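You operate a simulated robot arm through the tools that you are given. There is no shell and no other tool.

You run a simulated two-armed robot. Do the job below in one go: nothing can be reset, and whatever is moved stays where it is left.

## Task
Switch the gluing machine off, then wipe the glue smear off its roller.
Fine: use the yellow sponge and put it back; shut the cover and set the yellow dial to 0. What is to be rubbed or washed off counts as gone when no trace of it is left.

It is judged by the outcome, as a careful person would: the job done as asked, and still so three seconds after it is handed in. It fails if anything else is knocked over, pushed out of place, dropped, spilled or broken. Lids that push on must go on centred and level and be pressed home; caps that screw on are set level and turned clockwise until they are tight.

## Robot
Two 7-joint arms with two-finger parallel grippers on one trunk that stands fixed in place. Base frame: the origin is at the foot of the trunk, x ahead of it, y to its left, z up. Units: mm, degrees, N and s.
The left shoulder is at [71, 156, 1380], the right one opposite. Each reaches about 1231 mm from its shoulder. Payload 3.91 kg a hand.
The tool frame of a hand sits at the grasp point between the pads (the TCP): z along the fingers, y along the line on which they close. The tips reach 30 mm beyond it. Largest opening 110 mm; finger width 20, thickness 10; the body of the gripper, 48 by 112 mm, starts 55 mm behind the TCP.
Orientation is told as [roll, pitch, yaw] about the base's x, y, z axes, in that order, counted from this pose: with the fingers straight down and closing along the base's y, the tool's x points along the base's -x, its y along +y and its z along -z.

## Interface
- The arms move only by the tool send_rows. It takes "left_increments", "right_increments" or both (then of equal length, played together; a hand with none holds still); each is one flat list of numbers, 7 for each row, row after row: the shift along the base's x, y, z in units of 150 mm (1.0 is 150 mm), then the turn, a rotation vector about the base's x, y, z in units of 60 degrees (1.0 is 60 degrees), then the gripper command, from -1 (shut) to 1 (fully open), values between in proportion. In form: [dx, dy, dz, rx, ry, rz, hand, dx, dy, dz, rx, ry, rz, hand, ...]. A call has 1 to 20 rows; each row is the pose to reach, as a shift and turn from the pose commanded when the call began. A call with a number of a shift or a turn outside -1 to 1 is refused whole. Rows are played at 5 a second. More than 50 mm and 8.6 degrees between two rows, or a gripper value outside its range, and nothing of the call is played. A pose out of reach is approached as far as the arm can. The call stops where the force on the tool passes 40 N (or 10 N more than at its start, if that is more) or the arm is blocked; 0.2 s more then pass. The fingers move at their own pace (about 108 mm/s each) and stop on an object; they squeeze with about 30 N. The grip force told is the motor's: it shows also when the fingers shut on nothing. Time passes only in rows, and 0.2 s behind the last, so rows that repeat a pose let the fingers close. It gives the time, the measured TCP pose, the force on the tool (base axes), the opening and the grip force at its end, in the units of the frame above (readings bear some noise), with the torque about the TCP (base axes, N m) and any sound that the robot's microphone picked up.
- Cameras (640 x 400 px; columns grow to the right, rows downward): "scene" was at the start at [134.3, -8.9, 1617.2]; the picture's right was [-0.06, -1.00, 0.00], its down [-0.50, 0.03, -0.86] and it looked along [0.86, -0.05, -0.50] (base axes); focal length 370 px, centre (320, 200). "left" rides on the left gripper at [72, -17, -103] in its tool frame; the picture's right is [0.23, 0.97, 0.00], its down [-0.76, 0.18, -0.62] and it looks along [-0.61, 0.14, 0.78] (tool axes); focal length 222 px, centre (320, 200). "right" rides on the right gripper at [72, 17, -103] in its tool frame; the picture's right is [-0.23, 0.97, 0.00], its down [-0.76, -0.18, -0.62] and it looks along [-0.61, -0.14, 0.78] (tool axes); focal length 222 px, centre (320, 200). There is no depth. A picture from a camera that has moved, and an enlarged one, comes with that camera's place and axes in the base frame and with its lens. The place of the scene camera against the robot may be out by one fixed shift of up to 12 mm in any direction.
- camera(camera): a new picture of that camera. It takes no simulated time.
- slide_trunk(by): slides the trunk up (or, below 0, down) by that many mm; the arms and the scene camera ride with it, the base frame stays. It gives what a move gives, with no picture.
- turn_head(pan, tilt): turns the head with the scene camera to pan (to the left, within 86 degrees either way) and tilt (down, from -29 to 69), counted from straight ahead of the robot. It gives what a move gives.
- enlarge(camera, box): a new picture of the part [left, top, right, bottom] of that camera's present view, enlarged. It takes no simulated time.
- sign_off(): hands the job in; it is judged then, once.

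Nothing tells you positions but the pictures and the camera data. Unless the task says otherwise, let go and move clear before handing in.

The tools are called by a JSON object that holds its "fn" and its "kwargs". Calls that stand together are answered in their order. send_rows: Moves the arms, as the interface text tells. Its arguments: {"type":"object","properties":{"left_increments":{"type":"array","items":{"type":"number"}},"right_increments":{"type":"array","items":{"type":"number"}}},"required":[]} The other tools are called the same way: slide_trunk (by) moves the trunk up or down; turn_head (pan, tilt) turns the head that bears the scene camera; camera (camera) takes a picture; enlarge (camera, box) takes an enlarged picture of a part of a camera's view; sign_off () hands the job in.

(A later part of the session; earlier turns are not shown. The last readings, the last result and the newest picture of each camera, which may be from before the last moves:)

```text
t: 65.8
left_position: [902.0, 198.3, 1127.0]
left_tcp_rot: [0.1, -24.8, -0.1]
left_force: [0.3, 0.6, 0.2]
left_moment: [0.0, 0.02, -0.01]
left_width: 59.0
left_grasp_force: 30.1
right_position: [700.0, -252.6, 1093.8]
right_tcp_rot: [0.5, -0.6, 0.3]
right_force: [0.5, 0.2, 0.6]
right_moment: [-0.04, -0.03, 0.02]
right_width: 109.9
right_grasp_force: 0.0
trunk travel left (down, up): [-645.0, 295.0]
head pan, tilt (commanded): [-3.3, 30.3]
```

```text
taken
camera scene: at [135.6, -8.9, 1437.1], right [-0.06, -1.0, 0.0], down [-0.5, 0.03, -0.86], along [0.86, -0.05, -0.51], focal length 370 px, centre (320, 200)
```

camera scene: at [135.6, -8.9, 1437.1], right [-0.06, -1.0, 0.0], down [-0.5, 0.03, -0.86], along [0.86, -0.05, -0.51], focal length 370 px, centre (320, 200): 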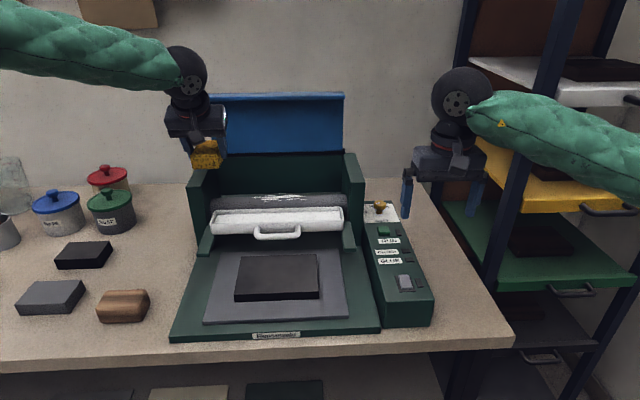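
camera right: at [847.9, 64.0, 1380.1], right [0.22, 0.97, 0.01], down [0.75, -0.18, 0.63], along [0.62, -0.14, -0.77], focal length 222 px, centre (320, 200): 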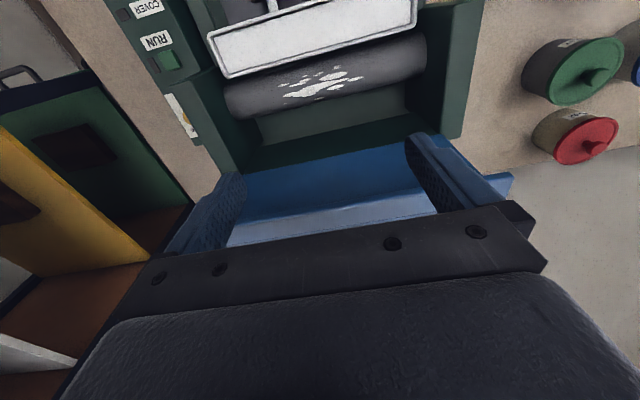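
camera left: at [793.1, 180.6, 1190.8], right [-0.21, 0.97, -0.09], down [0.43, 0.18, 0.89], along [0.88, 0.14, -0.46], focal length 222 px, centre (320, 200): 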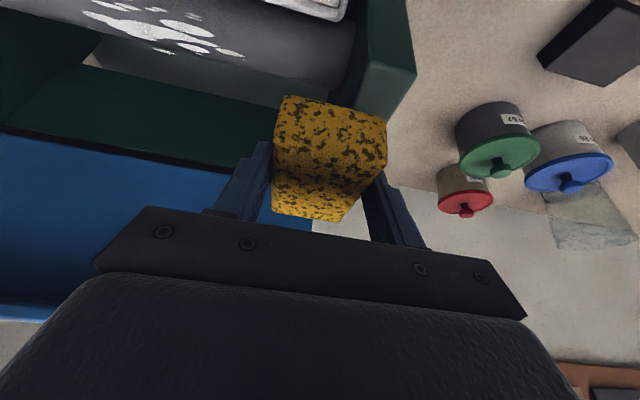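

The sponge is held firmly. Before wiping I'll take another look at the roller from the lowered scene camera to refine its shape.

{"fn": "enlarge", "kwargs": {"camera": "scene", "box": [185, 145, 370, 255]}}

{"fn": "enlarge", "kwargs": {"camera": "right", "box": [320, 0, 640, 200]}}

{"fn": "enlarge", "kwargs": {"camera": "left", "box": [60, 0, 360, 110]}}

```text
3.46 times, centred on (278, 200) of scene
camera zoom: at [135.6, -8.9, 1437.1], right [-0.06, -1.0, 0.0], down [-0.5, 0.03, -0.86], along [0.86, -0.05, -0.51], focal length 1279 px, centre (467, 200)
```

zoom: 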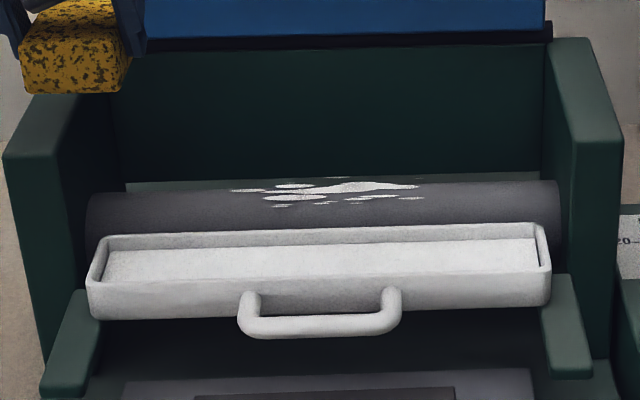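

```text
2.00 times, centred on (480, 100) of right
camera zoom: at [626.8, -236.0, 1197.4], right [0.22, 0.97, 0.01], down [0.76, -0.18, 0.63], along [0.62, -0.13, -0.78], focal length 444 px, centre (0, 400)
```

zoom: 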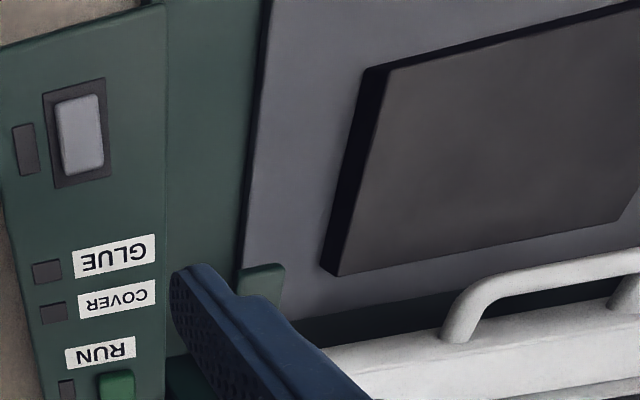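

```text
2.13 times, centred on (210, 55) of left
camera zoom: at [793.1, 180.6, 1190.8], right [-0.21, 0.97, -0.09], down [0.43, 0.18, 0.89], along [0.88, 0.14, -0.46], focal length 474 px, centre (555, 509)
```

zoom: 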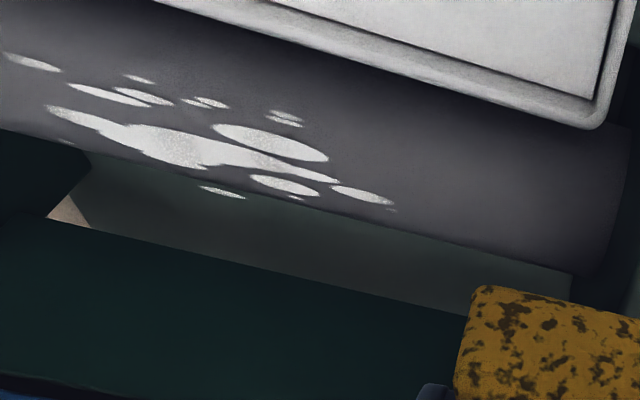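

I estimate the roller axis at x≈917, z≈934 with radius ≈51, and the smear running from just before its top to well down its back side. I'll bring the sponge over the roller, tilted 8° to match, and hover.

{"fn": "send_rows", "kwargs": {"left_increments": [0.04, -0.2, 0, 0, 0.05, 0, -1, 0.08, -0.4, 0, 0, 0.1, 0, -1, 0.134, -0.66, 0, 0, 0.133, 0, -1, 0.134, -0.66, -0.25, 0, 0.133, 0, -1, 0.134, -0.66, -0.5, 0, 0.133, 0, -1]}}

{"fn": "enlarge", "kwargs": {"camera": "scene", "box": [185, 60, 370, 255]}}

{"fn": "camera", "kwargs": {"camera": "left"}}

```text
t: 67.0
left_position: [880.4, 145.0, 1072.2]
left_tcp_rot: [0.0, -17.0, -0.1]
left_force: [0.6, -0.2, -0.7]
left_moment: [-0.04, -0.03, 0.02]
left_width: 59.2
left_grasp_force: 29.8
left hand out of reach, approached as far as the arm can: row 2, 3, 4, 5
right_position: [699.2, -253.3, 1094.4]
right_tcp_rot: [0.3, -0.6, 0.2]
right_force: [-0.2, -0.5, -1.0]
right_moment: [-0.01, 0.0, 0.0]
right_width: 110.1
right_grasp_force: 0.2
trunk travel left (down, up): [-645.0, 295.0]
head pan, tilt (commanded): [-3.3, 30.3]
```

```text
2.05 times, centred on (278, 158) of scene
camera zoom: at [133.8, -8.8, 1437.4], right [-0.06, -1.0, 0.0], down [-0.5, 0.03, -0.86], along [0.86, -0.05, -0.5], focal length 758 px, centre (407, 287)
```

zoom: 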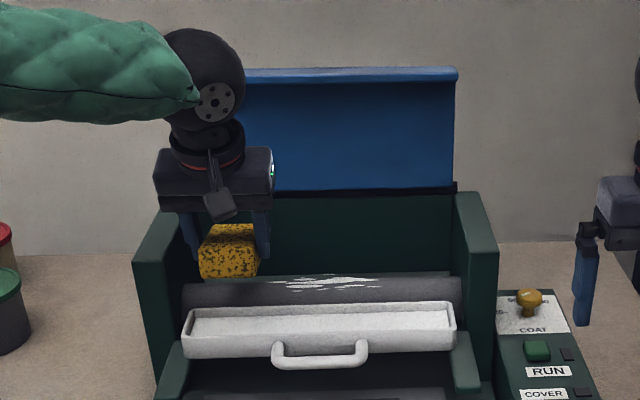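

```text
taken
camera left: at [781.5, 126.3, 1149.3], right [-0.22, 0.97, -0.07], down [0.55, 0.18, 0.82], along [0.81, 0.14, -0.57], focal length 222 px, centre (320, 200)
```

left: 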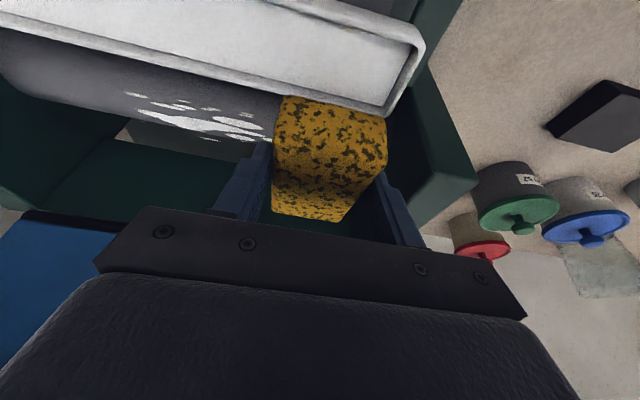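

The left arm is hitting a joint limit at this trunk height. I'll raise the trunk again, now that the sponge is up, to give the arm the posture that worked before.

{"fn": "slide_trunk", "kwargs": {"by": 130}}

{"fn": "send_rows", "kwargs": {"left_increments": [0.07, -0.08, -0.06, 0, 0, 0, -1, 0.14, -0.16, -0.13, 0, 0, 0, -1, 0.21, -0.24, -0.2, 0, 0, 0, -1, 0.27, -0.3, -0.3, 0, 0, 0, -1]}}

{"fn": "camera", "kwargs": {"camera": "scene"}}

```text
t: 68.5
left_position: [882.7, 143.9, 1201.1]
left_tcp_rot: [-0.1, -16.8, -0.1]
left_force: [0.2, -0.1, -0.5]
left_moment: [-0.01, 0.01, 0.0]
left_width: 59.2
left_grasp_force: 30.3
right_position: [699.7, -252.9, 1224.2]
right_tcp_rot: [0.2, -0.6, 0.2]
right_force: [0.5, 0.3, 0.5]
right_moment: [0.05, 0.0, 0.03]
right_width: 110.1
right_grasp_force: 0.1
trunk travel left (down, up): [-775.0, 165.0]
head pan, tilt (commanded): [-3.3, 30.3]
```

```text
t: 69.5
left_position: [877.6, 147.3, 1180.6]
left_tcp_rot: [0.0, -16.9, -0.1]
left_force: [0.1, 0.2, 0.1]
left_moment: [0.01, 0.01, -0.03]
left_width: 59.1
left_grasp_force: 30.2
left hand out of reach, approached as far as the arm can: row 1, 2, 3, 4
right_position: [699.6, -253.0, 1224.2]
right_tcp_rot: [0.4, -0.7, 0.3]
right_force: [0.6, -0.7, 0.6]
right_moment: [0.01, 0.0, 0.02]
right_width: 109.9
right_grasp_force: 0.0
trunk travel left (down, up): [-775.0, 165.0]
head pan, tilt (commanded): [-3.3, 30.3]
```

```text
taken
camera scene: at [134.6, -8.9, 1567.2], right [-0.06, -1.0, 0.0], down [-0.5, 0.03, -0.86], along [0.86, -0.05, -0.51], focal length 370 px, centre (320, 200)
```

scene: 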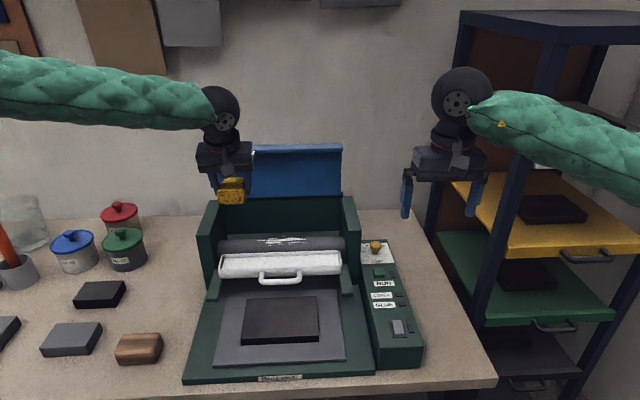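

The left elbow is riding high and blocks moving inward. I'll try yawing the hand a little while moving inward, to see which way frees it.

{"fn": "send_rows", "kwargs": {"left_increments": [0, 0, 0, 0, 0, -0.125, -1, 0, -0.05, 0, 0, 0, -0.25, -1, 0, -0.1, 0, 0, 0, -0.375, -1, 0, -0.2, 0, 0, 0, -0.4, -1, 0, -0.3, 0, 0, 0, -0.4, -1]}}

{"fn": "camera", "kwargs": {"camera": "scene"}}

```text
t: 70.7
left_position: [866.5, 116.7, 1185.9]
left_tcp_rot: [-0.1, -16.9, -24.2]
left_force: [-0.4, -0.2, -1.2]
left_moment: [0.0, 0.0, -0.01]
left_width: 59.0
left_grasp_force: 29.6
left hand out of reach, approached as far as the arm can: row 4, 5
right_position: [699.1, -251.9, 1225.4]
right_tcp_rot: [0.3, -0.5, 0.2]
right_force: [-0.5, 0.6, 0.2]
right_moment: [0.02, -0.01, 0.01]
right_width: 109.9
right_grasp_force: 0.0
trunk travel left (down, up): [-775.0, 165.0]
head pan, tilt (commanded): [-3.3, 30.3]
```

```text
taken
camera scene: at [134.3, -9.3, 1567.2], right [-0.06, -1.0, 0.0], down [-0.5, 0.03, -0.86], along [0.86, -0.05, -0.5], focal length 370 px, centre (320, 200)
```

scene: 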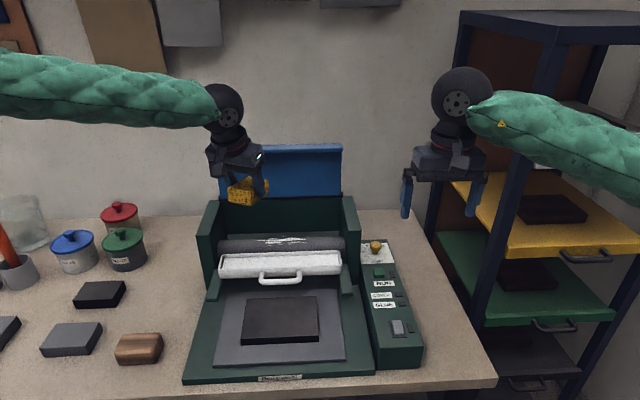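

Only the wrist's position is limited, so the raised elbow is the cause. I'll bring the left hand upright (no yaw, no pitch) and test whether it can then move inward.

{"fn": "send_rows", "kwargs": {"left_increments": [0, 0.1, 0, 0, 0, 0.135, -1, 0, 0.2, 0, 0, 0, 0.27, -1, 0, 0.3, 0, 0, 0, 0.403, -1]}}

{"fn": "send_rows", "kwargs": {"left_increments": [0, 0, 0, 0, 0.1, 0, -1, 0, 0, 0, 0, 0.2, 0, -1, 0, 0, 0, 0, 0.282, 0, -1, 0, -0.2, 0, 0, 0.282, 0, -1, 0, -0.4, 0, 0, 0.282, 0, -1, 0, -0.6, 0, 0, 0.282, 0, -1, 0, -0.8, 0, 0, 0.282, 0, -1]}}

{"fn": "camera", "kwargs": {"camera": "scene"}}

```text
t: 71.5
left_position: [867.1, 162.8, 1184.9]
left_tcp_rot: [0.0, -16.9, 0.0]
left_force: [1.0, -0.3, 0.3]
left_moment: [0.01, -0.03, 0.01]
left_width: 58.8
left_grasp_force: 29.7
right_position: [699.6, -252.6, 1225.1]
right_tcp_rot: [0.4, -0.6, 0.1]
right_force: [-0.7, -0.3, -0.1]
right_moment: [0.0, 0.03, -0.01]
right_width: 110.1
right_grasp_force: 0.0
trunk travel left (down, up): [-775.0, 165.0]
head pan, tilt (commanded): [-3.3, 30.3]
```

```text
t: 73.1
left_position: [815.4, 128.9, 1206.6]
left_tcp_rot: [-0.2, 0.0, 0.1]
left_force: [-0.1, 0.4, -0.2]
left_moment: [0.01, -0.01, 0.02]
left_width: 59.0
left_grasp_force: 29.6
left hand out of reach, approached as far as the arm can: row 2, 3, 4, 5, 6, 7
right_position: [698.5, -252.5, 1224.4]
right_tcp_rot: [0.4, -0.5, 0.2]
right_force: [-0.6, 0.0, -0.2]
right_moment: [0.04, -0.02, -0.01]
right_width: 109.9
right_grasp_force: 0.0
trunk travel left (down, up): [-775.0, 165.0]
head pan, tilt (commanded): [-3.3, 30.3]
```

```text
taken
camera scene: at [134.7, -9.1, 1567.2], right [-0.06, -1.0, 0.0], down [-0.5, 0.03, -0.86], along [0.86, -0.05, -0.51], focal length 370 px, centre (320, 200)
```

scene: 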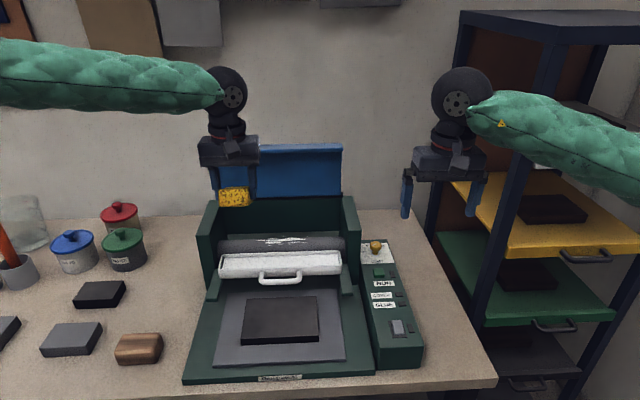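

Still blocked by the elbow branch. I'll try swinging out to the left, stretching forward, and only then coming inward with a straighter arm.

{"fn": "send_rows", "kwargs": {"left_increments": [0, 0.25, 0, 0, 0, 0, -1, 0, 0.5, 0, 0, 0, 0, -1, 0, 0.75, 0, 0, 0, 0, -1, 0.2, 0.8, 0, 0, 0, 0, -1, 0.4, 0.8, 0, 0, 0, 0, -1, 0.6, 0.8, 0, 0, 0, 0, -1, 0.8, 0.8, 0, 0, 0, 0, -1]}}

{"fn": "send_rows", "kwargs": {"left_increments": [0, -0.2, 0, 0, 0, 0, -1, 0, -0.4, 0, 0, 0, 0, -1, 0, -0.6, 0, 0, 0, 0, -1, 0, -0.8, 0, 0, 0, 0, -1]}}

{"fn": "camera", "kwargs": {"camera": "scene"}}

```text
t: 74.7
left_position: [926.0, 253.1, 1206.0]
left_tcp_rot: [0.0, -0.2, 0.1]
left_force: [0.5, 0.2, 0.0]
left_moment: [0.02, 0.01, 0.0]
left_width: 58.9
left_grasp_force: 30.4
left hand out of reach, approached as far as the arm can: row 7
right_position: [698.4, -254.3, 1224.4]
right_tcp_rot: [0.4, -0.6, 0.3]
right_force: [-0.2, -0.1, -0.1]
right_moment: [0.02, 0.01, 0.03]
right_width: 110.0
right_grasp_force: 0.0
trunk travel left (down, up): [-775.0, 165.0]
head pan, tilt (commanded): [-3.3, 30.3]
```

```text
t: 75.7
left_position: [874.3, 181.3, 1219.5]
left_tcp_rot: [-0.1, -0.2, 0.1]
left_force: [0.8, -0.3, 0.4]
left_moment: [0.01, 0.0, 0.02]
left_width: 59.1
left_grasp_force: 30.0
left hand out of reach, approached as far as the arm can: row 1, 2, 3, 4
right_position: [698.8, -252.8, 1223.3]
right_tcp_rot: [0.4, -0.6, 0.2]
right_force: [0.3, 0.0, -0.5]
right_moment: [-0.06, 0.02, -0.01]
right_width: 109.8
right_grasp_force: 0.1
trunk travel left (down, up): [-775.0, 165.0]
head pan, tilt (commanded): [-3.3, 30.3]
```

```text
taken
camera scene: at [134.6, -9.5, 1567.2], right [-0.06, -1.0, 0.0], down [-0.5, 0.03, -0.86], along [0.86, -0.05, -0.5], focal length 370 px, centre (320, 200)
```

scene: 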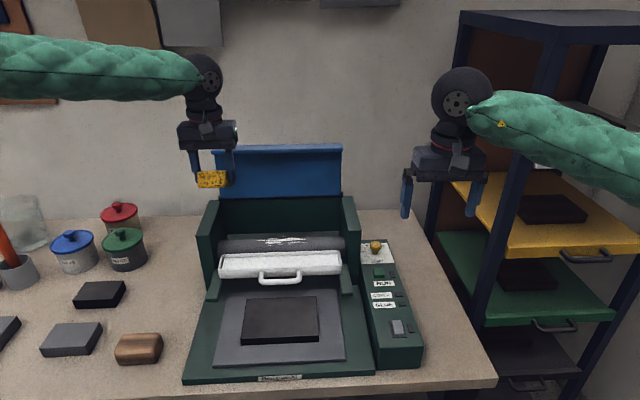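

The left arm can't get around this limit, while the right arm has reached this area easily. I'll put the sponge back where it was with the left hand and wipe with the right hand instead.

{"fn": "send_rows", "kwargs": {"left_increments": [-0.04, 0.2, 0, 0, -0.07, 0, -1, -0.08, 0.4, 0, 0, -0.14, 0, -1, -0.14, 0.6, 0, 0, -0.21, 0, -1, -0.2, 0.8, 0, 0, -0.28, 0, -1, -0.26, 0.95, 0, 0, -0.35, 0, -1, -0.325, 1.0, 0, 0, -0.415, 0, -1]}}

{"fn": "slide_trunk", "kwargs": {"by": -130}}

{"fn": "camera", "kwargs": {"camera": "left"}}

{"fn": "camera", "kwargs": {"camera": "scene"}}

```text
t: 77.1
left_position: [822.8, 331.0, 1219.9]
left_tcp_rot: [-0.1, -25.0, 0.0]
left_force: [0.2, 0.6, -1.0]
left_moment: [0.02, 0.01, 0.0]
left_width: 59.2
left_grasp_force: 29.7
right_position: [697.3, -254.1, 1224.6]
right_tcp_rot: [0.4, -0.6, 0.1]
right_force: [-0.5, -0.6, 0.3]
right_moment: [-0.01, 0.01, -0.02]
right_width: 110.1
right_grasp_force: 0.0
trunk travel left (down, up): [-775.0, 165.0]
head pan, tilt (commanded): [-3.3, 30.3]
```

```text
t: 78.7
left_position: [823.7, 331.4, 1089.7]
left_tcp_rot: [0.0, -24.9, 0.1]
left_force: [-0.6, -0.1, -0.1]
left_moment: [0.02, 0.02, 0.02]
left_width: 59.1
left_grasp_force: 29.8
right_position: [698.3, -253.8, 1094.7]
right_tcp_rot: [0.4, -0.5, 0.3]
right_force: [0.1, -0.6, 0.7]
right_moment: [-0.03, 0.02, 0.02]
right_width: 110.0
right_grasp_force: 0.0
trunk travel left (down, up): [-645.0, 295.0]
head pan, tilt (commanded): [-3.3, 30.3]
```

```text
taken
camera left: at [714.2, 313.0, 1152.7], right [-0.21, 0.97, -0.1], down [0.43, 0.18, 0.89], along [0.88, 0.14, -0.45], focal length 222 px, centre (320, 200)
```

left: 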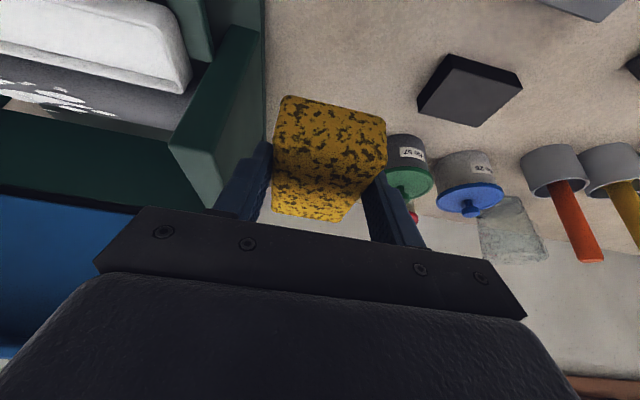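

```text
taken
camera scene: at [134.1, -8.9, 1437.4], right [-0.06, -1.0, 0.0], down [-0.5, 0.03, -0.86], along [0.86, -0.05, -0.5], focal length 370 px, centre (320, 200)
```

scene: 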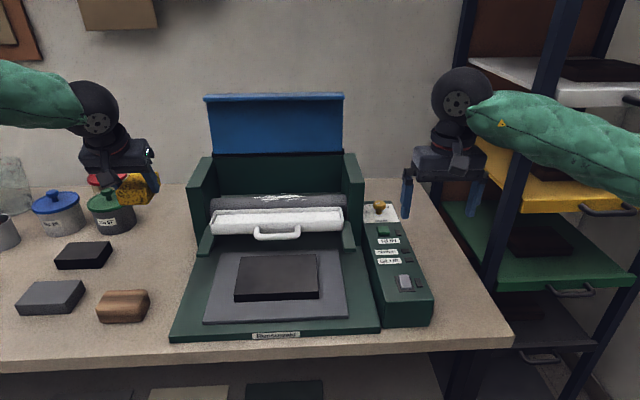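

I'm above the sponge's home spot again. Lowering it to exactly the pose where I picked it up.

{"fn": "send_rows", "kwargs": {"left_increments": [0.015, 0.119, 0, 0, 0, 0, -1, 0.015, 0.119, -0.25, 0, 0, 0, -1, 0.015, 0.119, -0.5, 0, 0, 0, -1, 0.015, 0.119, -0.75, 0, 0, 0, -1, 0.015, 0.119, -1.0, 0, 0, 0, -1, 0.015, 0.119, -1.0, 0, 0, 0, -1]}}

{"fn": "send_rows", "kwargs": {"left_increments": [0, 0, -0.15, 0, 0, 0, -1, 0, 0, -0.25, 0, 0, 0, -1, 0, 0, -0.3, 0, 0, 0, -1, 0, 0, -0.33, 0, 0, 0, -1]}}

{"fn": "camera", "kwargs": {"camera": "left"}}

{"fn": "enlarge", "kwargs": {"camera": "scene", "box": [80, 150, 220, 310]}}

```text
t: 80.1
left_position: [826.6, 347.4, 939.0]
left_tcp_rot: [-0.1, -25.0, 0.1]
left_force: [-0.8, 0.9, 0.5]
left_moment: [0.01, -0.04, 0.03]
left_width: 58.9
left_grasp_force: 30.2
right_position: [697.7, -252.6, 1094.9]
right_tcp_rot: [0.4, -0.5, 0.2]
right_force: [-0.2, 0.3, -0.2]
right_moment: [0.01, 0.0, 0.03]
right_width: 109.9
right_grasp_force: 0.1
trunk travel left (down, up): [-645.0, 295.0]
head pan, tilt (commanded): [-3.3, 30.3]
```

```text
t: 81.1
left_position: [826.2, 348.3, 888.9]
left_tcp_rot: [0.0, -24.8, 0.1]
left_force: [0.0, -0.2, -0.5]
left_moment: [-0.03, -0.01, 0.0]
left_width: 59.1
left_grasp_force: 29.9
right_position: [699.2, -253.1, 1095.0]
right_tcp_rot: [0.3, -0.6, 0.1]
right_force: [0.2, -0.4, -0.1]
right_moment: [0.0, 0.01, -0.05]
right_width: 110.0
right_grasp_force: 0.1
trunk travel left (down, up): [-645.0, 295.0]
head pan, tilt (commanded): [-3.3, 30.3]
```

```text
taken
camera left: at [717.1, 330.4, 952.8], right [-0.21, 0.97, -0.1], down [0.43, 0.18, 0.89], along [0.88, 0.14, -0.45], focal length 222 px, centre (320, 200)
```

left: 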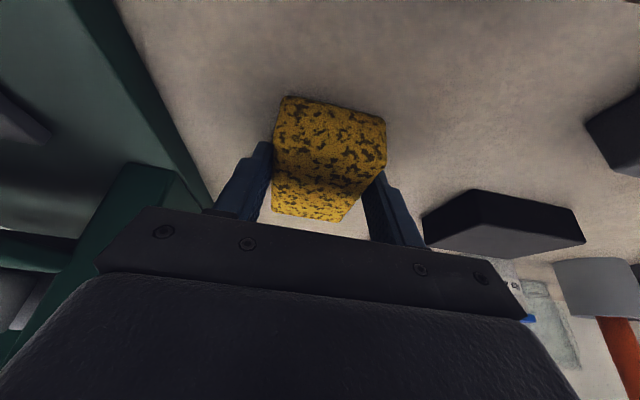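

```text
2.50 times, centred on (150, 230) of scene
camera zoom: at [134.3, -8.8, 1437.2], right [-0.06, -1.0, 0.0], down [-0.5, 0.03, -0.86], along [0.86, -0.05, -0.5], focal length 924 px, centre (745, 125)
```

zoom: 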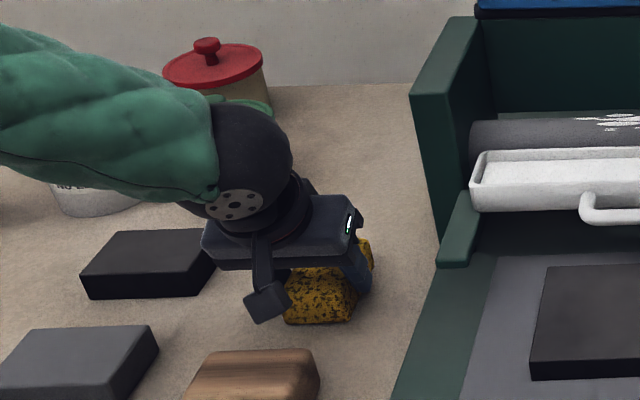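

The pose and picture match the original. I'll release, lift away and retreat the left hand to the left.

{"fn": "send_rows", "kwargs": {"left_increments": [0, 0, -0.005, 0, 0, 0, -1, 0, 0, -0.005, 0, 0, 0, 0.4, 0, 0, -0.005, 0, 0, 0, 0.4, 0, 0, 0.2, 0, 0, 0, 0.5, 0, 0, 0.45, 0, 0, 0, 0.5, 0, 0, 0.7, 0, 0, 0, 0.5, 0, 0, 1.0, 0, 0, 0, 0.5]}}

{"fn": "send_rows", "kwargs": {"left_increments": [-0.1, 0.15, 0.1, 0, 0.1, 0, 0.5, -0.3, 0.3, 0.2, 0, 0.2, 0, 0.5, -0.5, 0.45, 0.3, 0, 0.3, 0, 0.5, -0.7, 0.6, 0.4, 0, 0.4, 0, 0.5, -0.9, 0.8, 0.4, 0, 0.415, 0, 0.5]}}

{"fn": "camera", "kwargs": {"camera": "left"}}

{"fn": "camera", "kwargs": {"camera": "scene"}}

```text
t: 82.7
left_position: [824.5, 344.7, 1039.7]
left_tcp_rot: [0.1, -25.0, 0.1]
left_force: [-0.2, -0.2, 0.3]
left_moment: [0.0, 0.01, -0.01]
left_width: 82.7
left_grasp_force: 0.1
right_position: [697.5, -253.6, 1094.6]
right_tcp_rot: [0.5, -0.7, 0.3]
right_force: [-0.2, 0.1, 0.6]
right_moment: [0.02, -0.02, 0.01]
right_width: 110.2
right_grasp_force: 0.1
trunk travel left (down, up): [-645.0, 295.0]
head pan, tilt (commanded): [-3.3, 30.3]
```

```text
t: 83.9
left_position: [694.1, 467.3, 1099.7]
left_tcp_rot: [0.0, 0.0, 0.1]
left_force: [0.5, 1.2, 0.2]
left_moment: [-0.05, 0.0, -0.03]
left_width: 82.4
left_grasp_force: 0.1
right_position: [697.4, -251.7, 1095.8]
right_tcp_rot: [0.3, -0.8, 0.2]
right_force: [0.9, 0.2, 0.6]
right_moment: [0.0, -0.04, -0.02]
right_width: 110.0
right_grasp_force: 0.1
trunk travel left (down, up): [-645.0, 295.0]
head pan, tilt (commanded): [-3.3, 30.3]
```

```text
taken
camera left: at [620.9, 448.7, 1204.1], right [-0.23, 0.97, 0.0], down [0.76, 0.18, 0.62], along [0.61, 0.14, -0.78], focal length 222 px, centre (320, 200)
```

left: 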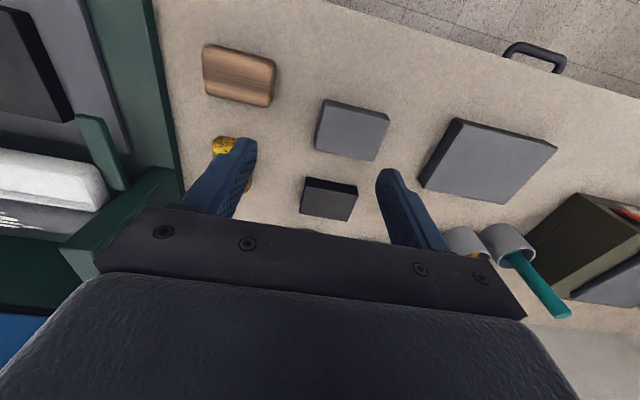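

```text
taken
camera scene: at [133.1, -7.2, 1437.4], right [-0.06, -1.0, 0.0], down [-0.5, 0.03, -0.86], along [0.86, -0.05, -0.5], focal length 370 px, centre (320, 200)
```

scene: 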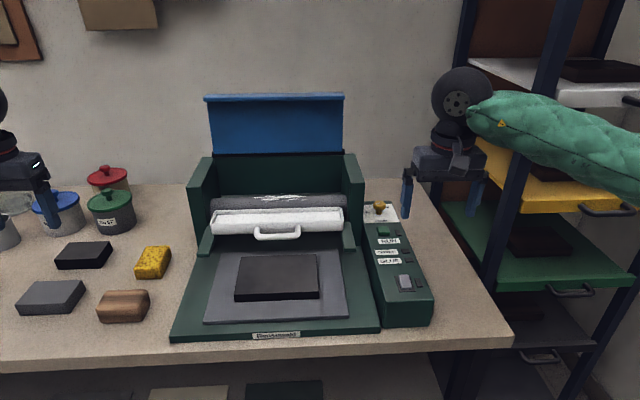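

The sponge is back in place. I'll park the left hand farther away and bring the right hand across.

{"fn": "send_rows", "kwargs": {"left_increments": [-0.05, 0.2, 0.15, 0, 0, 0, 0.5, -0.1, 0.4, 0.3, 0, 0, 0, 0.5, -0.15, 0.6, 0.45, 0, 0, 0, 0.5, -0.2, 0.75, 0.6, 0, 0, 0, 0.5], "right_increments": [0, 0.25, 0.05, 0, 0, 0, 1, 0, 0.5, 0.1, 0, 0, 0, 1, 0, 0.75, 0.1, 0, 0, 0, 1, 0, 1.0, 0.1, 0, 0, 0, 1]}}

{"fn": "send_rows", "kwargs": {"right_increments": [0, 0.25, 0, 0, 0, 0, 1, 0, 0.5, 0, 0, 0, 0, 1, 0, 0.75, 0, 0, 0, 0, 1, 0, 1.0, 0, 0, 0, 0, 1]}}

{"fn": "camera", "kwargs": {"camera": "scene"}}

```text
t: 84.9
left_position: [661.5, 584.1, 1190.5]
left_tcp_rot: [-0.1, 0.0, 0.0]
left_force: [-0.3, 0.0, -0.6]
left_moment: [-0.04, 0.0, 0.01]
left_width: 82.4
left_grasp_force: 0.0
right_position: [696.6, -102.7, 1112.1]
right_tcp_rot: [0.3, -0.7, 0.1]
right_force: [0.6, -0.2, 0.8]
right_moment: [0.03, 0.01, 0.01]
right_width: 110.0
right_grasp_force: 0.1
trunk travel left (down, up): [-645.0, 295.0]
head pan, tilt (commanded): [-3.3, 30.3]
```

```text
t: 85.9
left_position: [662.2, 582.4, 1188.5]
left_tcp_rot: [0.0, 0.1, 0.0]
left_force: [0.0, 0.3, -0.4]
left_moment: [0.01, -0.01, 0.0]
left_width: 82.5
left_grasp_force: 0.0
right_position: [698.8, 48.0, 1108.7]
right_tcp_rot: [0.2, -0.6, 0.2]
right_force: [-0.8, -0.1, 0.1]
right_moment: [0.0, 0.0, -0.01]
right_width: 110.1
right_grasp_force: 0.1
trunk travel left (down, up): [-645.0, 295.0]
head pan, tilt (commanded): [-3.3, 30.3]
```

```text
taken
camera scene: at [134.7, -6.4, 1437.1], right [-0.06, -1.0, 0.0], down [-0.5, 0.03, -0.86], along [0.86, -0.05, -0.51], focal length 370 px, centre (320, 200)
```

scene: 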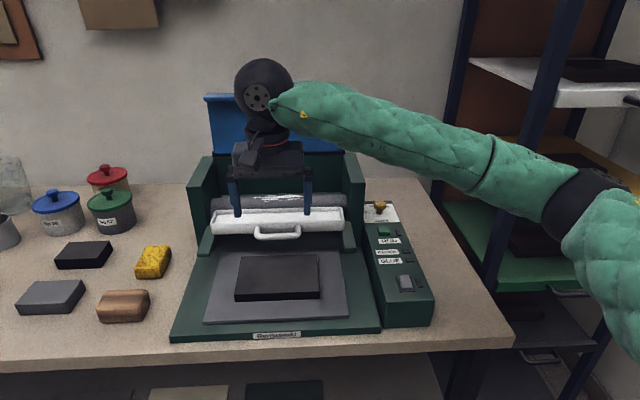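

The right arm moves across freely with a low elbow. I'll continue toward the sponge while leaning the hand back 25°.

{"fn": "send_rows", "kwargs": {"right_increments": [0.08, 0.2, 0, 0, -0.1, 0, 1, 0.16, 0.4, 0, 0, -0.2, 0, 1, 0.24, 0.6, 0, 0, -0.3, 0, 1, 0.32, 0.8, 0, 0, -0.4, 0, 1, 0.4, 1.0, 0, 0, -0.407, 0, 1]}}

{"fn": "send_rows", "kwargs": {"right_increments": [0.1, 0.2, -0.05, 0, 0, 0, 1, 0.2, 0.4, -0.1, 0, 0, 0, 1, 0.3, 0.6, -0.2, 0, 0, 0, 1, 0.4, 0.8, -0.3, 0, 0, 0, 1, 0.44, 1.0, -0.4, 0, 0, 0, 1]}}

{"fn": "camera", "kwargs": {"camera": "scene"}}

{"fn": "camera", "kwargs": {"camera": "right"}}

```text
t: 87.1
left_position: [662.1, 582.3, 1190.9]
left_tcp_rot: [0.0, 0.0, 0.0]
left_force: [-0.2, 0.9, 0.1]
left_moment: [-0.04, 0.01, -0.01]
left_width: 82.3
left_grasp_force: 0.0
right_position: [758.2, 197.3, 1112.1]
right_tcp_rot: [0.1, -25.0, 0.2]
right_force: [0.2, 0.4, -0.7]
right_moment: [0.01, -0.01, 0.01]
right_width: 110.1
right_grasp_force: 0.1
trunk travel left (down, up): [-645.0, 295.0]
head pan, tilt (commanded): [-3.3, 30.3]
```

```text
t: 88.3
left_position: [661.8, 581.9, 1189.8]
left_tcp_rot: [-0.1, 0.0, 0.0]
left_force: [0.8, -0.4, 0.1]
left_moment: [-0.01, -0.01, 0.04]
left_width: 82.5
left_grasp_force: 0.1
right_position: [824.2, 348.2, 1047.0]
right_tcp_rot: [0.2, -25.2, 0.3]
right_force: [-0.2, -0.8, -0.4]
right_moment: [-0.01, -0.02, 0.01]
right_width: 109.9
right_grasp_force: 0.1
trunk travel left (down, up): [-645.0, 295.0]
head pan, tilt (commanded): [-3.3, 30.3]
```

```text
taken
camera scene: at [134.4, -7.3, 1437.2], right [-0.06, -1.0, 0.0], down [-0.5, 0.03, -0.86], along [0.86, -0.05, -0.5], focal length 370 px, centre (320, 200)
```

scene: 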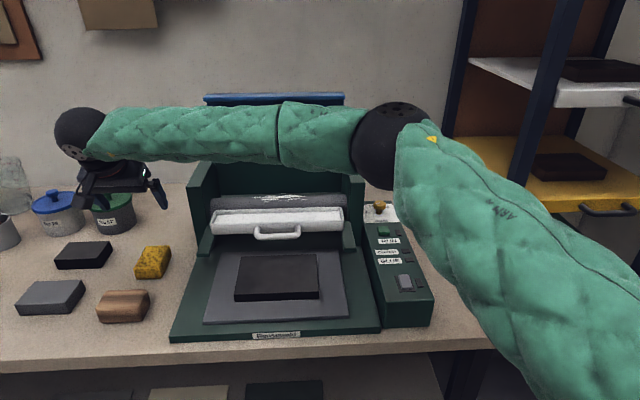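

```text
taken
camera right: at [715.8, 364.7, 1111.0], right [0.2, 0.97, 0.1], down [0.43, -0.18, 0.89], along [0.88, -0.14, -0.45], focal length 222 px, centre (320, 200)
```

right: 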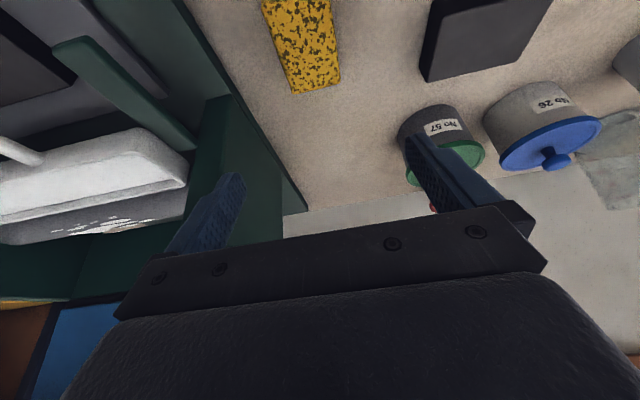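

The right arm reaches over the sponge well. I'll lean 5° more, lower partway and check the alignment.

{"fn": "send_rows", "kwargs": {"right_increments": [0, 0, -0.2, 0, -0.04, 0, 0.7, 0, 0, -0.45, 0, -0.083, 0, 0.6, 0, 0, -0.66, 0, -0.083, 0, 0.5]}}

{"fn": "camera", "kwargs": {"camera": "right"}}

{"fn": "enlarge", "kwargs": {"camera": "scene", "box": [50, 90, 220, 330]}}

```text
t: 89.1
left_position: [661.9, 581.1, 1190.5]
left_tcp_rot: [0.0, -0.1, 0.1]
left_force: [-0.6, -0.8, -0.9]
left_moment: [0.04, -0.01, 0.0]
left_width: 82.4
left_grasp_force: 0.1
right_position: [825.0, 348.1, 948.5]
right_tcp_rot: [0.2, -30.0, 0.2]
right_force: [0.6, -0.8, -0.4]
right_moment: [-0.04, 0.0, 0.01]
right_width: 82.5
right_grasp_force: 0.2
trunk travel left (down, up): [-645.0, 295.0]
head pan, tilt (commanded): [-3.3, 30.3]
```

```text
taken
camera right: at [711.5, 364.4, 1002.5], right [0.19, 0.97, 0.12], down [0.35, -0.18, 0.92], along [0.92, -0.13, -0.37], focal length 222 px, centre (320, 200)
```

right: 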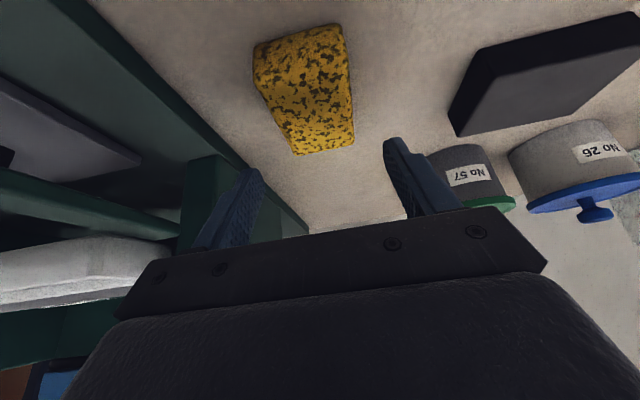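

```text
1.67 times, centred on (135, 210) of scene
camera zoom: at [134.9, -8.4, 1437.2], right [-0.06, -1.0, 0.0], down [-0.5, 0.03, -0.86], along [0.86, -0.05, -0.51], focal length 616 px, centre (628, 183)
```

zoom: 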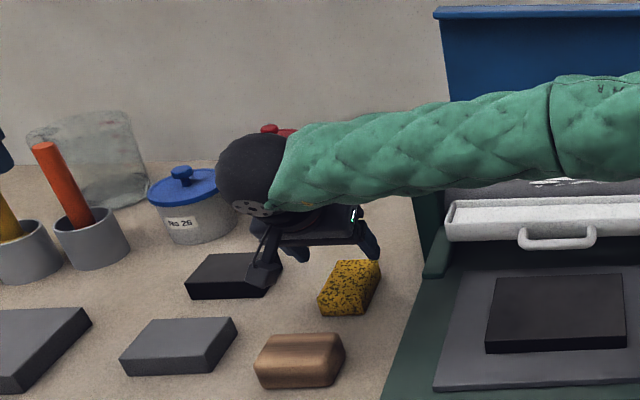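

The sponge projects exactly where expected. Lowering around it and gripping.

{"fn": "send_rows", "kwargs": {"right_increments": [-0.003, 0.004, -0.15, 0, 0, 0, 0.5, -0.006, 0.004, -0.3, 0, 0, 0, 0.5, -0.006, 0.004, -0.403, 0, 0, 0, 0.5, -0.006, 0.004, -0.403, 0, 0, 0, -1, -0.006, 0.004, -0.403, 0, 0, 0, -1, -0.006, 0.004, -0.403, 0, 0, 0, -1]}}

{"fn": "camera", "kwargs": {"camera": "right"}}

{"fn": "enlarge", "kwargs": {"camera": "scene", "box": [50, 130, 220, 330]}}

```text
t: 90.5
left_position: [661.8, 580.4, 1191.2]
left_tcp_rot: [0.0, 0.0, 0.1]
left_force: [0.4, 0.2, -0.3]
left_moment: [0.0, 0.0, 0.02]
left_width: 82.5
left_grasp_force: 0.2
right_position: [824.9, 348.0, 888.1]
right_tcp_rot: [0.1, -30.0, 0.4]
right_force: [-0.3, 0.5, 0.4]
right_moment: [-0.01, 0.02, -0.04]
right_width: 58.7
right_grasp_force: 29.6
trunk travel left (down, up): [-645.0, 295.0]
head pan, tilt (commanded): [-3.3, 30.3]
```

```text
taken
camera right: at [710.2, 365.0, 942.4], right [0.19, 0.97, 0.12], down [0.35, -0.18, 0.92], along [0.92, -0.13, -0.37], focal length 222 px, centre (320, 200)
```

right: 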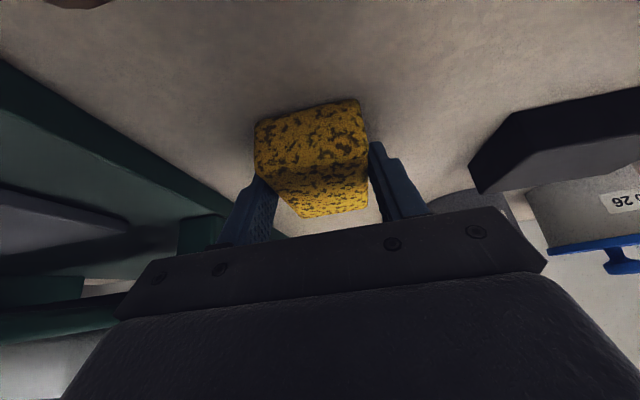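

```text
2.00 times, centred on (135, 230) of scene
camera zoom: at [134.3, -8.4, 1437.2], right [-0.06, -1.0, 0.0], down [-0.5, 0.03, -0.86], along [0.86, -0.05, -0.5], focal length 740 px, centre (690, 140)
```

zoom: 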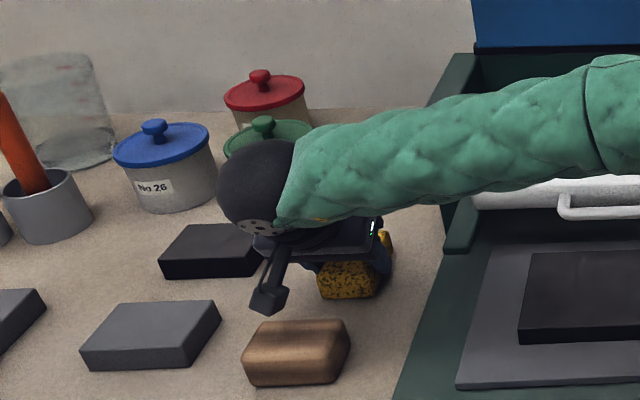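

The right hand has the sponge. Lifting it straight up.

{"fn": "send_rows", "kwargs": {"right_increments": [0, 0, 0.1, 0, 0, 0, -1, 0, 0, 0.3, 0, 0, 0, -1, 0, 0, 0.55, 0, 0, 0, -1, 0, 0, 0.8, 0, 0, 0, -1, 0, 0, 1.0, 0, 0, 0, -1]}}

{"fn": "send_rows", "kwargs": {"right_increments": [0, 0, 0.25, 0, 0, 0, -1, 0, 0, 0.5, 0, 0, 0, -1, 0, 0, 0.7, 0, 0, 0, -1, 0.05, -0.2, 0.7, 0, 0, 0, -1, 0.1, -0.4, 0.7, 0, 0, 0, -1, 0.2, -0.6, 0.7, 0, 0, 0, -1, 0.3, -0.8, 0.7, 0, 0, 0, -1, 0.4, -1.0, 0.7, 0, 0, 0, -1]}}

{"fn": "camera", "kwargs": {"camera": "scene"}}

{"fn": "camera", "kwargs": {"camera": "right"}}

```text
t: 91.7
left_position: [662.0, 581.6, 1192.2]
left_tcp_rot: [0.0, -0.1, 0.1]
left_force: [-0.1, -0.6, 0.0]
left_moment: [-0.02, 0.02, 0.04]
left_width: 82.6
left_grasp_force: 0.0
right_position: [824.0, 349.9, 1038.2]
right_tcp_rot: [0.2, -30.0, 0.2]
right_force: [0.0, 0.4, -0.3]
right_moment: [-0.02, 0.0, 0.02]
right_width: 58.9
right_grasp_force: 29.8
trunk travel left (down, up): [-645.0, 295.0]
head pan, tilt (commanded): [-3.3, 30.3]
```

```text
t: 93.5
left_position: [660.7, 580.7, 1190.4]
left_tcp_rot: [-0.1, 0.0, 0.1]
left_force: [-0.2, -0.4, 0.4]
left_moment: [0.01, 0.0, 0.0]
left_width: 82.4
left_grasp_force: 0.0
right_position: [883.9, 197.5, 1144.1]
right_tcp_rot: [0.3, -29.9, 0.4]
right_force: [-0.1, -0.1, -0.1]
right_moment: [-0.01, 0.01, 0.0]
right_width: 58.8
right_grasp_force: 29.8
trunk travel left (down, up): [-645.0, 295.0]
head pan, tilt (commanded): [-3.3, 30.3]
```

```text
taken
camera scene: at [134.7, -9.5, 1437.2], right [-0.06, -1.0, 0.0], down [-0.5, 0.03, -0.86], along [0.86, -0.05, -0.51], focal length 370 px, centre (320, 200)
```

scene: 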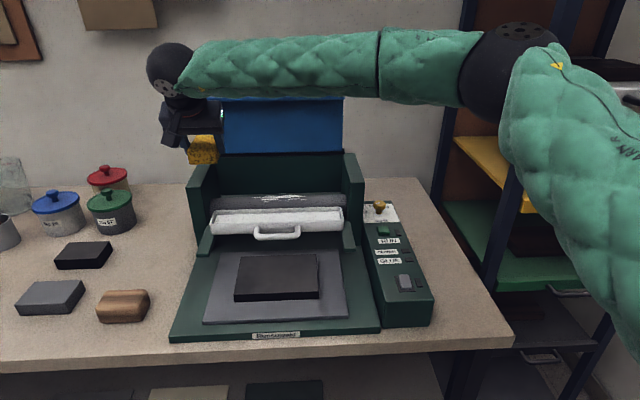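

```text
taken
camera right: at [769.7, 214.2, 1199.3], right [0.19, 0.97, 0.12], down [0.35, -0.18, 0.92], along [0.92, -0.13, -0.37], focal length 222 px, centre (320, 200)
```

right: 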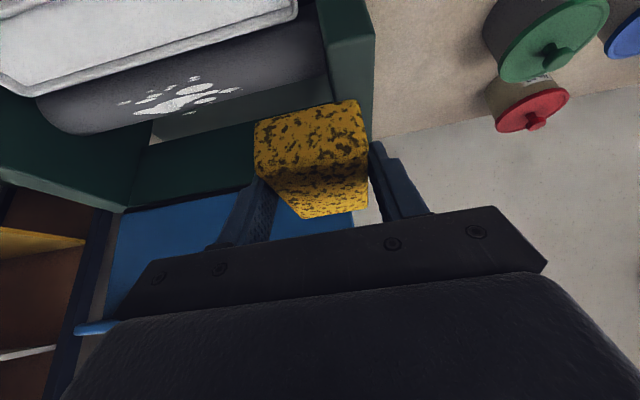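

The sponge is over the machine and the arm is free. I'll hover it just above the roller at the left end of the smear, tilted 8°.

{"fn": "send_rows", "kwargs": {"right_increments": [0.08, -0.25, 0, 0, 0.05, 0, -1, 0.16, -0.5, 0, 0, 0.1, 0, -1, 0.233, -0.693, 0, 0, 0.133, 0, -1, 0.233, -0.693, -0.25, 0, 0.133, 0, -1, 0.233, -0.693, -0.5, 0, 0.133, 0, -1, 0.233, -0.693, -0.651, 0, 0.133, 0, -1]}}

{"fn": "camera", "kwargs": {"camera": "scene"}}

{"fn": "enlarge", "kwargs": {"camera": "scene", "box": [185, 90, 370, 250]}}

{"fn": "camera", "kwargs": {"camera": "right"}}

```text
t: 94.9
left_position: [662.0, 580.4, 1190.4]
left_tcp_rot: [0.0, 0.0, 0.0]
left_force: [0.3, 0.8, 0.3]
left_moment: [0.0, -0.02, -0.01]
left_width: 82.2
left_grasp_force: 0.0
right_position: [917.6, 92.4, 1046.3]
right_tcp_rot: [0.3, -22.0, 0.3]
right_force: [-0.4, -0.1, -0.5]
right_moment: [-0.03, 0.03, 0.01]
right_width: 59.3
right_grasp_force: 30.0
trunk travel left (down, up): [-645.0, 295.0]
head pan, tilt (commanded): [-3.3, 30.3]
```

```text
taken
camera scene: at [134.7, -8.9, 1437.3], right [-0.06, -1.0, 0.0], down [-0.5, 0.03, -0.86], along [0.86, -0.05, -0.51], focal length 370 px, centre (320, 200)
```

scene: 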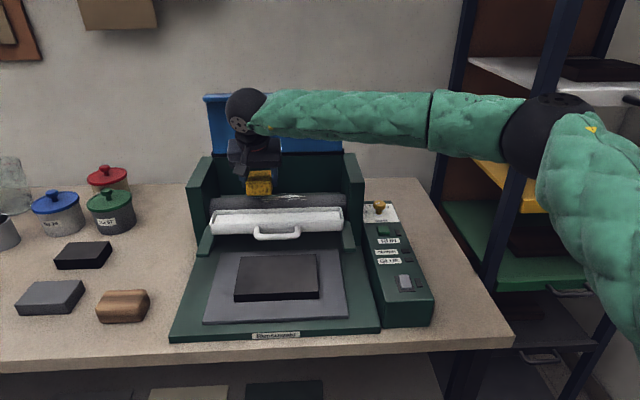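

```text
2.50 times, centred on (278, 170) of scene
camera zoom: at [134.7, -8.9, 1437.3], right [-0.06, -1.0, 0.0], down [-0.5, 0.03, -0.86], along [0.86, -0.05, -0.51], focal length 924 px, centre (426, 275)
```

zoom: 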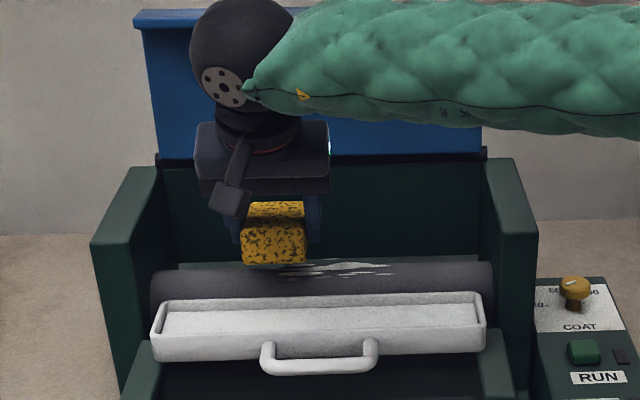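

```text
taken
camera right: at [811.7, 108.2, 1116.0], right [0.2, 0.97, 0.09], down [0.47, -0.18, 0.86], along [0.86, -0.13, -0.5], focal length 222 px, centre (320, 200)
```

right: 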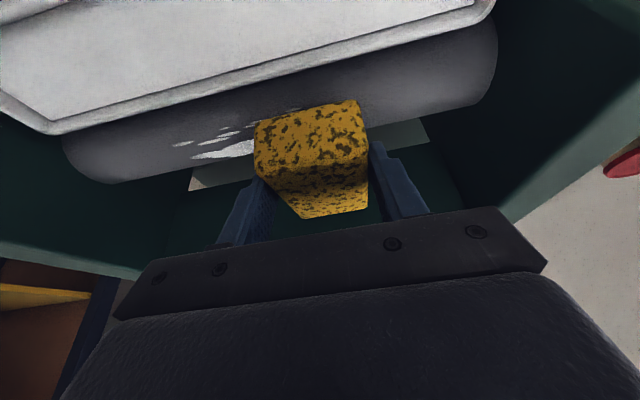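

Positioned well. I'll descend gently to find contact with the roller.

{"fn": "send_rows", "kwargs": {"right_increments": [0, 0, -0.04, 0, 0, 0, -1, 0, 0, -0.08, 0, 0, 0, -1, 0, 0, -0.11, 0, 0, 0, -1]}}

{"fn": "enlarge", "kwargs": {"camera": "scene", "box": [220, 150, 320, 220]}}

```text
t: 95.7
left_position: [661.8, 581.3, 1191.2]
left_tcp_rot: [0.0, 0.2, 0.1]
left_force: [0.2, -0.7, -0.3]
left_moment: [-0.01, 0.01, -0.02]
left_width: 82.3
left_grasp_force: 0.1
right_position: [917.6, 93.4, 1030.7]
right_tcp_rot: [0.2, -22.0, 0.3]
right_force: [0.4, -0.6, -1.0]
right_moment: [-0.02, 0.05, 0.0]
right_width: 58.9
right_grasp_force: 30.6
trunk travel left (down, up): [-645.0, 295.0]
head pan, tilt (commanded): [-3.3, 30.3]
```

```text
5.71 times, centred on (270, 185) of scene
camera zoom: at [134.5, -8.5, 1437.2], right [-0.06, -1.0, 0.0], down [-0.5, 0.03, -0.86], along [0.86, -0.05, -0.5], focal length 2113 px, centre (606, 286)
```

zoom: 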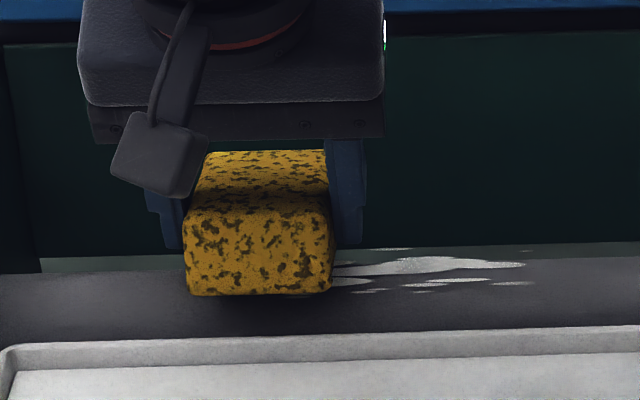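

Close to the surface now. A few more millimetres down.

{"fn": "send_rows", "kwargs": {"right_increments": [0, 0, -0.013, 0, 0, 0, -1, 0, 0, -0.027, 0, 0, 0, -1]}}

{"fn": "send_rows", "kwargs": {"right_increments": [0, 0, -0.013, 0, 0, 0, -1, 0, 0, -0.02, 0, 0, 0, -1]}}

```text
t: 96.3
left_position: [662.5, 580.6, 1189.5]
left_tcp_rot: [0.0, 0.0, 0.1]
left_force: [-0.8, 0.6, -0.1]
left_moment: [0.01, 0.01, 0.03]
left_width: 82.4
left_grasp_force: 0.0
right_position: [916.9, 94.5, 1026.2]
right_tcp_rot: [0.3, -22.0, 0.3]
right_force: [-0.1, -0.1, 0.0]
right_moment: [0.0, 0.0, -0.02]
right_width: 58.9
right_grasp_force: 30.1
trunk travel left (down, up): [-645.0, 295.0]
head pan, tilt (commanded): [-3.3, 30.3]
```

```text
t: 96.9
left_position: [660.8, 580.2, 1190.7]
left_tcp_rot: [0.0, 0.0, 0.1]
left_force: [-0.5, 0.3, -0.9]
left_moment: [0.0, -0.01, -0.02]
left_width: 82.5
left_grasp_force: 0.0
right_position: [919.4, 93.7, 1024.7]
right_tcp_rot: [0.3, -22.2, 0.1]
right_force: [0.7, -0.8, 7.9]
right_moment: [-0.28, -0.32, -0.05]
right_width: 58.9
right_grasp_force: 30.0
trunk travel left (down, up): [-645.0, 295.0]
head pan, tilt (commanded): [-3.3, 30.3]
```

I feel contact of about 8 N, though the torque suggests it's toward the sponge's far right corner. I'll look closely before stroking.

{"fn": "enlarge", "kwargs": {"camera": "scene", "box": [220, 150, 320, 220]}}

{"fn": "enlarge", "kwargs": {"camera": "right", "box": [160, 60, 460, 240]}}

```text
5.71 times, centred on (270, 185) of scene
camera zoom: at [133.7, -8.8, 1437.5], right [-0.06, -1.0, 0.0], down [-0.5, 0.03, -0.86], along [0.86, -0.05, -0.5], focal length 2113 px, centre (606, 286)
```

zoom: 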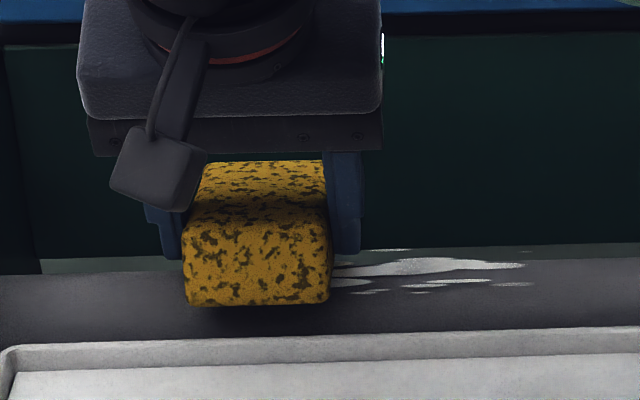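

```text
2.13 times, centred on (310, 150) of right
camera zoom: at [813.2, 110.6, 1094.2], right [0.2, 0.97, 0.09], down [0.47, -0.18, 0.86], along [0.86, -0.13, -0.5], focal length 474 px, centre (341, 307)
```

zoom: 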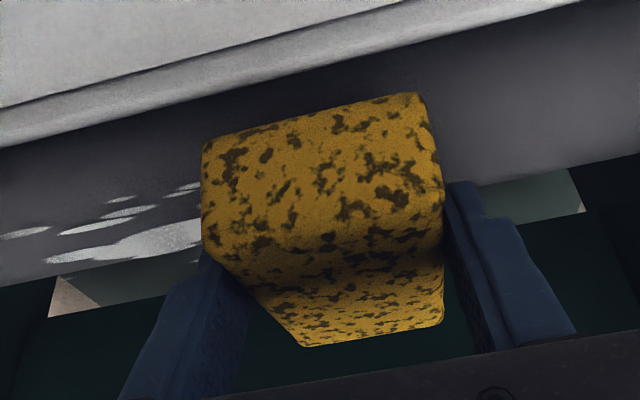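

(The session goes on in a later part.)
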